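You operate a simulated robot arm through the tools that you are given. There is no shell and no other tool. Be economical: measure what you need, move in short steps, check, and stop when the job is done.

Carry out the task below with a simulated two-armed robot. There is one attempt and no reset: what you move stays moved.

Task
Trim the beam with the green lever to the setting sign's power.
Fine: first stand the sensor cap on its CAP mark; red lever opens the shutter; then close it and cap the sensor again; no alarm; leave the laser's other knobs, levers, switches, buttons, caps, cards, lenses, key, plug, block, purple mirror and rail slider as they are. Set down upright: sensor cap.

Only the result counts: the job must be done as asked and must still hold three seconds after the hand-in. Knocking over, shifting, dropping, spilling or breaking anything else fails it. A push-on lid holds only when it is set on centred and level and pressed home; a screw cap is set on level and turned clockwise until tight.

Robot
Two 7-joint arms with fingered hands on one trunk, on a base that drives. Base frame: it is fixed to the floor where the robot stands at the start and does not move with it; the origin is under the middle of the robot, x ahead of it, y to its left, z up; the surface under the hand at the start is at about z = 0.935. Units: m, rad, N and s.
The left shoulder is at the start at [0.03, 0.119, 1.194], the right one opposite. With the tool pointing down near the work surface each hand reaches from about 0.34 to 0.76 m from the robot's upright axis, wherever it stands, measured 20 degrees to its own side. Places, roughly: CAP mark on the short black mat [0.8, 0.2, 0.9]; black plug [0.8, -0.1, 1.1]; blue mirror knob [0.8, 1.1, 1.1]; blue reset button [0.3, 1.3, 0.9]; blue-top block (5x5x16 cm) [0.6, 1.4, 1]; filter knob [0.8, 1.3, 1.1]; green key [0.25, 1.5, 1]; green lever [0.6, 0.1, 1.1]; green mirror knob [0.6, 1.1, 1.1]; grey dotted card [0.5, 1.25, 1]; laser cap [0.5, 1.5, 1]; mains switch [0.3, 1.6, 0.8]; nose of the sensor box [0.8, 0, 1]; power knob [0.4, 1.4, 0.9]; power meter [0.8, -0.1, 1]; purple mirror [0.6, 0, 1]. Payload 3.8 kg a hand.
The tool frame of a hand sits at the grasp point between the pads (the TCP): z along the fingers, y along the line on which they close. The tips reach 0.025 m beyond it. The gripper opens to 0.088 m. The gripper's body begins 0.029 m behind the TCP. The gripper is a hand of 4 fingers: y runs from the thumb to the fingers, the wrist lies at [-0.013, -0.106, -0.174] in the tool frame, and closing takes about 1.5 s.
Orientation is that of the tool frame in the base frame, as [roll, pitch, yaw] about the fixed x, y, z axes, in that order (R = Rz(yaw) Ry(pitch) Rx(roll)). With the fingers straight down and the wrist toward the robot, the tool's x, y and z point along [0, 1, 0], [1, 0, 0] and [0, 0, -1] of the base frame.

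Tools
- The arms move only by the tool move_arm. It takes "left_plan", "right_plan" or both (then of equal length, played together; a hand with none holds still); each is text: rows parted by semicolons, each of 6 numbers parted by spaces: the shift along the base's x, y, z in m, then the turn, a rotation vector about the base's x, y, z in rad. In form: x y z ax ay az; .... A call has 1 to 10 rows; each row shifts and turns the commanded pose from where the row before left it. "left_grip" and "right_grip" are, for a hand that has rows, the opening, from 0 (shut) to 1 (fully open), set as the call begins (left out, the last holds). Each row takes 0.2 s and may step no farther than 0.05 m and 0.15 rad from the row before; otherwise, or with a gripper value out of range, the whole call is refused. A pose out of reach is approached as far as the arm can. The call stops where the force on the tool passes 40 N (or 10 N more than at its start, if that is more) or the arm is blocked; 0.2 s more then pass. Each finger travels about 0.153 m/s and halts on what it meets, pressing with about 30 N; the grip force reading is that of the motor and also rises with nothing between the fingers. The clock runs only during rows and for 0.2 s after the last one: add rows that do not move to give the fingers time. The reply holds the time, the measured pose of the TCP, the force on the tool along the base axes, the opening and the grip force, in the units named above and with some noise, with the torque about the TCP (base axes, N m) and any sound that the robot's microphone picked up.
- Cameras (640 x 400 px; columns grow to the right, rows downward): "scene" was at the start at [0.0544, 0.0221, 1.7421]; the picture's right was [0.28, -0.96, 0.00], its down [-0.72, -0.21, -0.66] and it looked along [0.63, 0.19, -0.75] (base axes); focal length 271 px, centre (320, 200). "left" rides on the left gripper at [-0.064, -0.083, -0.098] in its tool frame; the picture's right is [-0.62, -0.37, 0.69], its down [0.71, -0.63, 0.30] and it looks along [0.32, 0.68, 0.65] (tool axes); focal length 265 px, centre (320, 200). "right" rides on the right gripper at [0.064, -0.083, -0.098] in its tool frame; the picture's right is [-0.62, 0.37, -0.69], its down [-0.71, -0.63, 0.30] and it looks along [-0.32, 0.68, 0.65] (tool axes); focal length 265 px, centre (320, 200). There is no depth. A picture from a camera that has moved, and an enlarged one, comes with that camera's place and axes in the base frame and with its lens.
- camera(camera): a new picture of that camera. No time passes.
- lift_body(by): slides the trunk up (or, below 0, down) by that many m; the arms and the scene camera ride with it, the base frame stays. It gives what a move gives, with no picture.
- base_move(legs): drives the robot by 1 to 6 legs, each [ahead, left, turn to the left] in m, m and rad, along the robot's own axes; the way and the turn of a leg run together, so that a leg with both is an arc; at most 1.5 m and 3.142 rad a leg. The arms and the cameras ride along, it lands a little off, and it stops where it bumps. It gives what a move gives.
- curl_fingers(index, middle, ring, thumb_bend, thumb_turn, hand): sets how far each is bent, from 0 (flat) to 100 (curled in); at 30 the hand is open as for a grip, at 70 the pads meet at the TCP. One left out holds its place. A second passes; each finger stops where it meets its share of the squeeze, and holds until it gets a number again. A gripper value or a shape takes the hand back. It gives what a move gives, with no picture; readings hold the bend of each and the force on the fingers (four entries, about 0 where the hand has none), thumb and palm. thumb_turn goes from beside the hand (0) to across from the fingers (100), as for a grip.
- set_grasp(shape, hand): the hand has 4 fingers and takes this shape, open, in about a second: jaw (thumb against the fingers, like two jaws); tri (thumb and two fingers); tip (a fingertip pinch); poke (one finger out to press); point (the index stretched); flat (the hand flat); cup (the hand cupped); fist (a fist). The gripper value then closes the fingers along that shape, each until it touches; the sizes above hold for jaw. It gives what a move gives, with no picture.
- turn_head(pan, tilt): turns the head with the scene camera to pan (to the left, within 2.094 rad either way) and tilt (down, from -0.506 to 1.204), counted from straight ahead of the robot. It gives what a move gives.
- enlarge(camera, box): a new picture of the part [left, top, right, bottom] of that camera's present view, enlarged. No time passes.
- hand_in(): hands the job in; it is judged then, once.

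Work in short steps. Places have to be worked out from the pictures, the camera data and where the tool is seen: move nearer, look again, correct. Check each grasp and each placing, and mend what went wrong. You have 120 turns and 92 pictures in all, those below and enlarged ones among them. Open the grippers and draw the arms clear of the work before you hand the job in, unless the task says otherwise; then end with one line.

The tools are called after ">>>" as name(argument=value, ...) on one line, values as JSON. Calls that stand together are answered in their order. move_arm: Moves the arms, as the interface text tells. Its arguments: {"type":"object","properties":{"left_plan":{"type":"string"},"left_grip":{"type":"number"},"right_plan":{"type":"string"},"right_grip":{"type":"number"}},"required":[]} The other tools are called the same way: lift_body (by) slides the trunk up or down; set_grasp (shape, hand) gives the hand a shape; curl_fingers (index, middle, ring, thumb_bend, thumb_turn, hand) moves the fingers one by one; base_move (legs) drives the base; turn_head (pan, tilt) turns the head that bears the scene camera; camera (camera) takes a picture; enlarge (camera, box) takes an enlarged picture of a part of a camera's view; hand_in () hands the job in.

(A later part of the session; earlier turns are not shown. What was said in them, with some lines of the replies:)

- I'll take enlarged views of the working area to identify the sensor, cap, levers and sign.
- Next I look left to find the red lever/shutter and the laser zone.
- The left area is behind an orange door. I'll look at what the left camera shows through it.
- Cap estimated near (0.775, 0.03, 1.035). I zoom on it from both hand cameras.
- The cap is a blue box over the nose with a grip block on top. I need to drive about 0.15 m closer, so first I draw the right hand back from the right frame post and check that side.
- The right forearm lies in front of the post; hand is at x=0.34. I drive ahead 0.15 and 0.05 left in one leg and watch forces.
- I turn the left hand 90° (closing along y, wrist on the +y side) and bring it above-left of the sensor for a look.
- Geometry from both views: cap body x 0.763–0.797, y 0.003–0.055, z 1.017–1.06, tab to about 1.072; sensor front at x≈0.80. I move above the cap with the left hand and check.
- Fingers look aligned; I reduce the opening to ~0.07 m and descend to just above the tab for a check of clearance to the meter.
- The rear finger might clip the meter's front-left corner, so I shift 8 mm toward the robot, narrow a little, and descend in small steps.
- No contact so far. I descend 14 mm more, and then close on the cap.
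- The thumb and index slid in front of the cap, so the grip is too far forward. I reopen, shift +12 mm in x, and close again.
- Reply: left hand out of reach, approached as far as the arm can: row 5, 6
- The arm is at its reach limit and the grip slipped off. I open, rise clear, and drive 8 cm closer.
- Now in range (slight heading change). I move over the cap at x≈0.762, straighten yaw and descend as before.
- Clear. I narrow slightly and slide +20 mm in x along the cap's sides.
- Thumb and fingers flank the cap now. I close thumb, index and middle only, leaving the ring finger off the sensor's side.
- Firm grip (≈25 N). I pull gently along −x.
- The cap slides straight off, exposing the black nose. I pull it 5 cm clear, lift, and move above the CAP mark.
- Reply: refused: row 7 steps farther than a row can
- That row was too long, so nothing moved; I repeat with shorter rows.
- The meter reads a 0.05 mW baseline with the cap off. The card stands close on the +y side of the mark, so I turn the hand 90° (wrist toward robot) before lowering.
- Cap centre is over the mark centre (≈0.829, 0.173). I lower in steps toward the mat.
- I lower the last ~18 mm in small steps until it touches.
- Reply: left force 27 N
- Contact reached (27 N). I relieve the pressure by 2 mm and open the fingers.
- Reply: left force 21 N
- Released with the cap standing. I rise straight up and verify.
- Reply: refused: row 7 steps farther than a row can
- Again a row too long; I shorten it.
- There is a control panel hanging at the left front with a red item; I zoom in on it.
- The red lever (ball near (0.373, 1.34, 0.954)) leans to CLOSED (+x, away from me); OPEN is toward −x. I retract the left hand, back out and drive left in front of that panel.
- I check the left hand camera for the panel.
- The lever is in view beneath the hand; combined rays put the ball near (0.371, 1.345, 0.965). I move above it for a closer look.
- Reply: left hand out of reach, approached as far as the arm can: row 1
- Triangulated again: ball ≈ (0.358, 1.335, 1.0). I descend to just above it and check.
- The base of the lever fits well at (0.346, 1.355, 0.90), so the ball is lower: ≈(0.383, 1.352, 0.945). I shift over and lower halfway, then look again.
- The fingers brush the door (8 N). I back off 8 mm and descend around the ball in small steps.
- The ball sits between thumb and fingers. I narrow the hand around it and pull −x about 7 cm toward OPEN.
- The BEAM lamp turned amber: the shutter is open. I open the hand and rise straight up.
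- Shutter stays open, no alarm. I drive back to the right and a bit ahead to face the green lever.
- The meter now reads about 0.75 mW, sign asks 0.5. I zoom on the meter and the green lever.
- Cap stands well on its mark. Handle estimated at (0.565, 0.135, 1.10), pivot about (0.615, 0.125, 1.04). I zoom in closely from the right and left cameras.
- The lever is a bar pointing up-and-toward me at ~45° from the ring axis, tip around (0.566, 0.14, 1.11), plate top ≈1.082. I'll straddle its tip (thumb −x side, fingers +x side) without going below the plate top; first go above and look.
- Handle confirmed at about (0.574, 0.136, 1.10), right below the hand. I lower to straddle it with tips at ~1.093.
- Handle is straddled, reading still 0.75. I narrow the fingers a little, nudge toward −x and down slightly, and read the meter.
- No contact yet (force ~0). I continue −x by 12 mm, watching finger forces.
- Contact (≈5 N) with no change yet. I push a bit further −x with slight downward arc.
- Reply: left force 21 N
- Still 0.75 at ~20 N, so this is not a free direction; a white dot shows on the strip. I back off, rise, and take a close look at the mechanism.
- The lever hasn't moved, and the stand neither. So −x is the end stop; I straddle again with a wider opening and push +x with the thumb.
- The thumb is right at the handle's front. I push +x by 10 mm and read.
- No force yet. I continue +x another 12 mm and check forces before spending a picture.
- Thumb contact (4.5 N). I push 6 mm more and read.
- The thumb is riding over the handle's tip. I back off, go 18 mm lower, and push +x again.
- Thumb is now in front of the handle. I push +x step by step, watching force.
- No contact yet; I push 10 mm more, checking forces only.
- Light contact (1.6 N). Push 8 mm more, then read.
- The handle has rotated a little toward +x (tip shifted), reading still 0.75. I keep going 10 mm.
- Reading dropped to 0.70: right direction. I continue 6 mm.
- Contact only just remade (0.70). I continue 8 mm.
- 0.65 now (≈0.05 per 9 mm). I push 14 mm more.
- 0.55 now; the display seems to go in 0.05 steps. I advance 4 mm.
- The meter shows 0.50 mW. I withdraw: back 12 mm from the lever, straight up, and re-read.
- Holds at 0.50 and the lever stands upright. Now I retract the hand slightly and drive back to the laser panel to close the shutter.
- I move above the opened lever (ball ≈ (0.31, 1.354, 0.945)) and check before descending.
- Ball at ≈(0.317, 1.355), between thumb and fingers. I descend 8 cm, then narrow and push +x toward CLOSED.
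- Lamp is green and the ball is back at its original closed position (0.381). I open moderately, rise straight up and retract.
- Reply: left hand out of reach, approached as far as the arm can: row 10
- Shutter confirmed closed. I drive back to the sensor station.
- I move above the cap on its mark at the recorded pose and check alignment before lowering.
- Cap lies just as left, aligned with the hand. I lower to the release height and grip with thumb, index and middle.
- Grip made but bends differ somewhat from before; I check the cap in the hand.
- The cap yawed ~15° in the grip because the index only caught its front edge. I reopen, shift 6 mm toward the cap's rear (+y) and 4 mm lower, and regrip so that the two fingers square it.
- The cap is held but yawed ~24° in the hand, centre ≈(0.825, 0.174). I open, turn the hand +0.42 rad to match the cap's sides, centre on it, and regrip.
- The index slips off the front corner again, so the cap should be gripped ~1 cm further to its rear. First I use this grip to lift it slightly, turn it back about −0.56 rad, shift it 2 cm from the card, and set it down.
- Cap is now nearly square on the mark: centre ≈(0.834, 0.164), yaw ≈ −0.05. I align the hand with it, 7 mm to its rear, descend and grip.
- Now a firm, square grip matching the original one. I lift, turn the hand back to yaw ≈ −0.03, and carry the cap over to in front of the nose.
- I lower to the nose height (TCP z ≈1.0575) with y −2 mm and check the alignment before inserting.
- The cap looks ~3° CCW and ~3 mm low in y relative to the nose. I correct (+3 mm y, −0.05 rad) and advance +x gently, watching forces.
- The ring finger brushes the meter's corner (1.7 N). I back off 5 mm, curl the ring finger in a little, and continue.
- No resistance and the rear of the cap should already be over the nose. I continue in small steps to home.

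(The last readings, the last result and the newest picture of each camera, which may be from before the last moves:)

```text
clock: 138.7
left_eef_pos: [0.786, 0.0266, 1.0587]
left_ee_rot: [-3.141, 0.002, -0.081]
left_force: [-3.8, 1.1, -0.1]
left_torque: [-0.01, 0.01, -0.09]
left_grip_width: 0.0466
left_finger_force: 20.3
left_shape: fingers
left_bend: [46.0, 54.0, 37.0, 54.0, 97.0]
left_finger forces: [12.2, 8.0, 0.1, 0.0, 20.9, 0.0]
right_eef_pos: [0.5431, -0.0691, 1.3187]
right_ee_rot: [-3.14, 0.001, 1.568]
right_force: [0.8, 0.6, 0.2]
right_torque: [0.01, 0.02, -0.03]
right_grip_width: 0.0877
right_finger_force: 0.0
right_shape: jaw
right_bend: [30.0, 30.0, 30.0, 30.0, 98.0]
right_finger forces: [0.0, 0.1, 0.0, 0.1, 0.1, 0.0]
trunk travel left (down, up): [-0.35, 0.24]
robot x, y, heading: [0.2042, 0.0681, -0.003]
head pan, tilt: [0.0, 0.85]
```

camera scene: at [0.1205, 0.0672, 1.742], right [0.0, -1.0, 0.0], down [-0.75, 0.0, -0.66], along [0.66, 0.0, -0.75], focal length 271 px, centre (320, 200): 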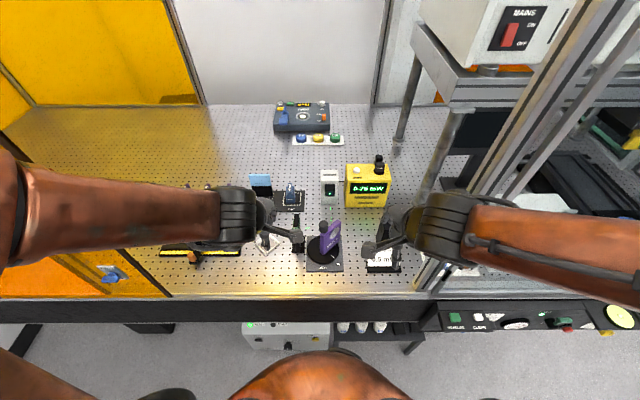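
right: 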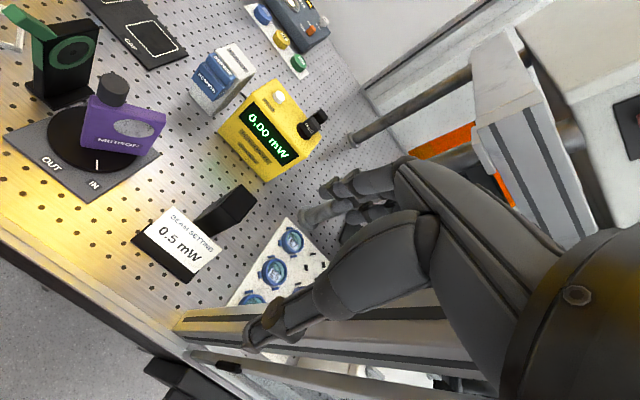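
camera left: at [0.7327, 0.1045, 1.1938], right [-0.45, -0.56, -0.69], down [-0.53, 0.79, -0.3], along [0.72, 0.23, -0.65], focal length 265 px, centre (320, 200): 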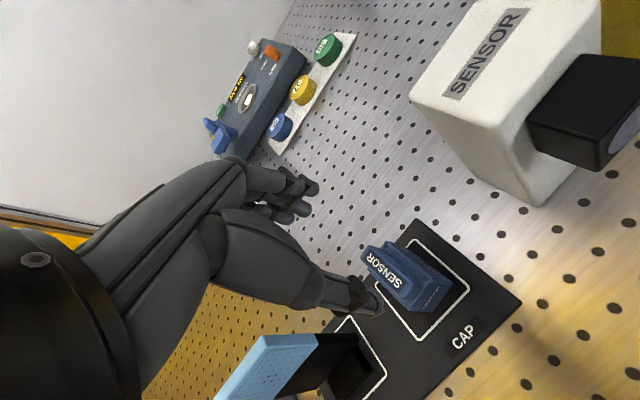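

Light resistance begins (3.8 N) near the home position. I press a little further.

>>> move_arm(left_plan="0.002 0 0 0 0 0; 0.002 0 0 0 0 0; 0 0 0 0 0 0")

>>> enlarge(camera="left", box=[240, 150, 440, 330])

```text
clock: 139.5
left_eef_pos: [0.7862, 0.0271, 1.0596]
left_ee_rot: [-3.142, 0.002, -0.084]
left_force: [-14.4, 0.2, -3.0]
left_torque: [0.04, 0.06, -0.21]
left_grip_width: 0.0466
left_finger_force: 20.2
left_shape: fingers
left_bend: [47.0, 54.0, 37.0, 54.0, 96.0]
left_finger forces: [12.7, 7.6, 0.0, 0.0, 19.9, 0.1]
right_eef_pos: [0.541, -0.0692, 1.3196]
right_ee_rot: [3.14, 0.001, 1.565]
right_force: [1.1, -0.1, -0.8]
right_torque: [0.04, 0.0, 0.04]
right_grip_width: 0.0876
right_finger_force: 0.0
right_shape: jaw
right_bend: [30.0, 30.0, 30.0, 30.0, 98.0]
right_finger forces: [0.0, 0.0, 0.0, 0.1, 0.0, 0.1]
trunk travel left (down, up): [-0.35, 0.24]
robot x, y, heading: [0.2068, 0.0669, -0.004]
head pan, tilt: [0.0, 0.85]
```

```text
2.22 times, centred on (340, 240) of left
camera zoom: at [0.729, 0.115, 1.1588], right [-0.59, 0.42, -0.69], down [0.76, 0.57, -0.31], along [0.26, -0.71, -0.65], focal length 590 px, centre (276, 111)
```

zoom: 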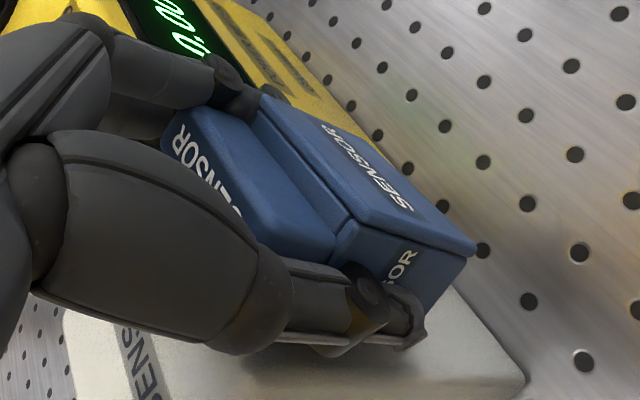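

The meter reads 0.00 and the cap's corner is exactly where it was originally. I press once more to be sure it's home, then unload.

>>> move_arm(left_plan="0.002 0 0 0 0 0; 0.001 0 0 0 0 0; 0 0 0 0 0 0")

>>> move_arm(left_plan="-0.003 0 0 0 0 0; -0.003 0 0 0 0 0; 0 0 0 0 0 0")

>>> curl_fingers(hand="left", index=34, middle=39, thumb_bend=45)

```text
clock: 140.3
left_eef_pos: [0.788, 0.0273, 1.0592]
left_ee_rot: [3.14, 0.003, -0.085]
left_force: [-22.0, -0.4, -2.5]
left_torque: [-0.01, 0.03, -0.42]
left_grip_width: 0.0463
left_finger_force: 22.3
left_shape: fingers
left_bend: [47.0, 54.0, 37.0, 54.0, 95.0]
left_finger forces: [17.6, 8.0, 0.0, 0.0, 17.6, 0.0]
right_eef_pos: [0.5413, -0.0689, 1.3193]
right_ee_rot: [3.14, 0.0, 1.565]
right_force: [0.6, -0.4, 0.2]
right_torque: [0.0, -0.01, 0.01]
right_grip_width: 0.0877
right_finger_force: 0.1
right_shape: jaw
right_bend: [30.0, 30.0, 30.0, 30.0, 98.0]
right_finger forces: [0.0, 0.0, 0.0, 0.0, 0.1, 0.0]
trunk travel left (down, up): [-0.35, 0.24]
robot x, y, heading: [0.2035, 0.0696, -0.004]
head pan, tilt: [0.0, 0.85]
```

```text
clock: 141.1
left_eef_pos: [0.7877, 0.0282, 1.0596]
left_ee_rot: [3.14, -0.002, -0.079]
left_force: [-6.4, -1.5, 0.4]
left_torque: [-0.01, 0.02, -0.17]
left_grip_width: 0.0461
left_finger_force: 19.2
left_shape: fingers
left_bend: [47.0, 54.0, 37.0, 54.0, 96.0]
left_finger forces: [12.3, 8.3, 0.0, 0.0, 17.0, 0.0]
right_eef_pos: [0.5432, -0.0696, 1.3183]
right_ee_rot: [-3.141, 0.0, 1.566]
right_force: [-0.8, -0.4, 0.4]
right_torque: [0.01, 0.03, -0.03]
right_grip_width: 0.0875
right_finger_force: 0.0
right_shape: jaw
right_bend: [30.0, 30.0, 30.0, 30.0, 98.0]
right_finger forces: [0.0, 0.0, 0.0, 0.1, 0.0, 0.0]
trunk travel left (down, up): [-0.35, 0.24]
robot x, y, heading: [0.2034, 0.0633, -0.001]
head pan, tilt: [0.0, 0.85]
```

```text
clock: 142.1
left_eef_pos: [0.7865, 0.0271, 1.0589]
left_ee_rot: [3.141, 0.002, -0.081]
left_force: [0.1, -0.2, 0.2]
left_torque: [0.0, 0.0, 0.02]
left_grip_width: 0.0644
left_finger_force: 0.4
left_shape: fingers
left_bend: [34.0, 39.0, 37.0, 45.0, 99.0]
left_finger forces: [0.1, 0.1, 0.0, 0.0, 0.5, 0.0]
right_eef_pos: [0.5437, -0.0683, 1.3187]
right_ee_rot: [3.141, 0.0, 1.567]
right_force: [-0.7, -0.4, -0.6]
right_torque: [-0.02, 0.04, 0.0]
right_grip_width: 0.0878
right_finger_force: 0.0
right_shape: jaw
right_bend: [30.0, 30.0, 30.0, 30.0, 98.0]
right_finger forces: [0.0, 0.0, 0.0, 0.0, 0.0, 0.0]
trunk travel left (down, up): [-0.35, 0.24]
robot x, y, heading: [0.203, 0.0677, -0.005]
head pan, tilt: [0.0, 0.85]
```

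Released. I open the thumb a bit more, slide back 25 mm and rise clear.

>>> curl_fingers(hand="left", thumb_bend=36)

>>> move_arm(left_plan="-0.008 0 0 0 0 0; -0.008 0 0 0 0 0; -0.009 0 0 0 0 0; 0 0 0.03 0 0 0; 0 0 0.04 0 0 0; 0 0 0.045 0 0 0; 0 0 0.045 0 0 0; -0.03 0.01 0.02 0 0 0; -0.04 0.02 0.02 0 0 0; -0.04 0.02 0.0 0 0 0")

```text
clock: 143.1
left_eef_pos: [0.7874, 0.0289, 1.0581]
left_ee_rot: [3.141, 0.002, -0.084]
left_force: [-0.7, 0.6, -0.1]
left_torque: [0.03, -0.03, -0.02]
left_grip_width: 0.0737
left_finger_force: 0.4
left_shape: fingers
left_bend: [34.0, 39.0, 37.0, 36.0, 99.0]
left_finger forces: [0.3, 0.1, 0.1, 0.0, 0.0, 0.0]
right_eef_pos: [0.5449, -0.069, 1.3186]
right_ee_rot: [3.141, 0.0, 1.567]
right_force: [-0.1, -0.1, 0.0]
right_torque: [0.0, 0.0, 0.01]
right_grip_width: 0.0879
right_finger_force: 0.2
right_shape: jaw
right_bend: [30.0, 30.0, 30.0, 30.0, 98.0]
right_finger forces: [0.0, 0.0, 0.0, 0.1, 0.0, 0.0]
trunk travel left (down, up): [-0.35, 0.24]
robot x, y, heading: [0.2068, 0.0648, 0.0]
head pan, tilt: [0.0, 0.85]
```

```text
clock: 145.3
left_eef_pos: [0.6504, 0.0766, 1.2605]
left_ee_rot: [3.142, 0.001, -0.079]
left_force: [0.1, 0.5, 0.0]
left_torque: [0.01, -0.02, 0.01]
left_grip_width: 0.074
left_finger_force: 0.1
left_shape: fingers
left_bend: [34.0, 39.0, 37.0, 36.0, 99.0]
left_finger forces: [0.0, 0.1, 0.0, 0.0, 0.0, 0.1]
right_eef_pos: [0.5434, -0.069, 1.3196]
right_ee_rot: [-3.142, 0.001, 1.567]
right_force: [-1.0, -0.3, -0.6]
right_torque: [0.0, 0.0, -0.01]
right_grip_width: 0.0878
right_finger_force: 0.1
right_shape: jaw
right_bend: [30.0, 30.0, 30.0, 30.0, 98.0]
right_finger forces: [0.0, 0.1, 0.0, 0.0, 0.0, 0.0]
trunk travel left (down, up): [-0.35, 0.24]
robot x, y, heading: [0.2042, 0.0702, -0.006]
head pan, tilt: [0.0, 0.85]
```

Hand is clear. I move it aside and use the last picture to verify the cap, lever and stands.

>>> move_arm(left_plan="-0.02 0.04 0.01 0 0 0; -0.02 0.04 0.01 0 0 0; -0.02 0.04 0 0 0 0; 0 0.04 0 0 0 0", left_grip=1)

>>> enlarge(camera="scene", box=[240, 140, 420, 290])

```text
clock: 146.3
left_eef_pos: [0.5915, 0.2391, 1.2774]
left_ee_rot: [3.139, 0.0, -0.082]
left_force: [0.6, 0.1, -0.2]
left_torque: [0.0, -0.02, -0.03]
left_grip_width: 0.0877
left_finger_force: 0.0
left_shape: jaw
left_bend: [30.0, 30.0, 30.0, 30.0, 98.0]
left_finger forces: [0.0, 0.0, 0.0, 0.0, 0.0, 0.0]
right_eef_pos: [0.5443, -0.0683, 1.3192]
right_ee_rot: [3.141, 0.002, 1.568]
right_force: [0.3, -0.4, -0.7]
right_torque: [-0.02, -0.01, -0.03]
right_grip_width: 0.0878
right_finger_force: 0.1
right_shape: jaw
right_bend: [30.0, 30.0, 30.0, 30.0, 98.0]
right_finger forces: [0.1, 0.1, 0.0, 0.0, 0.0, 0.0]
trunk travel left (down, up): [-0.35, 0.24]
robot x, y, heading: [0.2073, 0.0659, -0.001]
head pan, tilt: [0.0, 0.85]
```

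```text
2.67 times, centred on (330, 215) of scene
camera zoom: at [0.2626, 0.068, 1.742], right [0.0, -1.0, 0.0], down [-0.75, 0.0, -0.66], along [0.66, 0.0, -0.75], focal length 722 px, centre (293, 160)
```

zoom: 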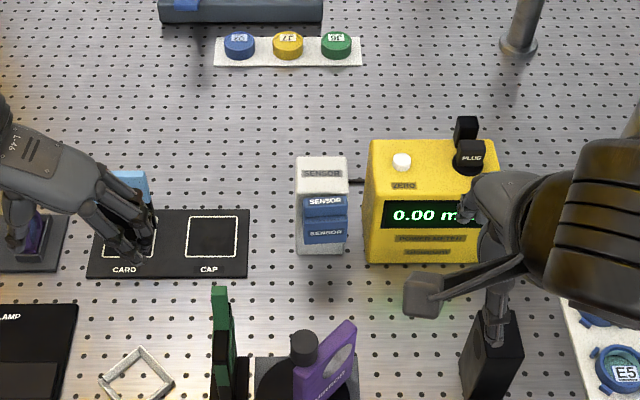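

The cap is seated square on the nose, the meter reads 0.00, and lever and stands are in place. I draw back from the table and hand in.

>>> base_move(legs=[[-0.2, 0, 0]])

>>> hand_in()

```text
clock: 147.9
left_eef_pos: [0.3886, 0.2375, 1.2778]
left_ee_rot: [3.141, 0.0, -0.08]
left_force: [0.3, 0.1, 0.1]
left_torque: [0.0, -0.07, 0.01]
left_grip_width: 0.0876
left_finger_force: 0.1
left_shape: jaw
left_bend: [30.0, 30.0, 30.0, 30.0, 98.0]
left_finger forces: [0.0, 0.1, 0.1, 0.0, 0.0, 0.1]
right_eef_pos: [0.3407, -0.0677, 1.3179]
right_ee_rot: [-3.14, 0.0, 1.57]
right_force: [-0.1, -0.6, 0.2]
right_torque: [-0.01, -0.02, 0.0]
right_grip_width: 0.0879
right_finger_force: 0.1
right_shape: jaw
right_bend: [30.0, 30.0, 30.0, 30.0, 98.0]
right_finger forces: [0.0, 0.1, 0.1, 0.0, 0.0, 0.0]
trunk travel left (down, up): [-0.35, 0.24]
robot x, y, heading: [0.0032, 0.0706, -0.004]
head pan, tilt: [0.0, 0.85]
```

```text
The job is handed in.
```

I trimmed the beam to a meter reading of 0.50 mW with the green lever, closed the shutter and put the cap back on the sensor, where the meter reads 0.00. With the cap off and the shutter closed the meter had shown 0.05 mW; I did not subtract that, so if it is background light the beam itself is nearer 0.45 mW. I saw and heard no alarm.
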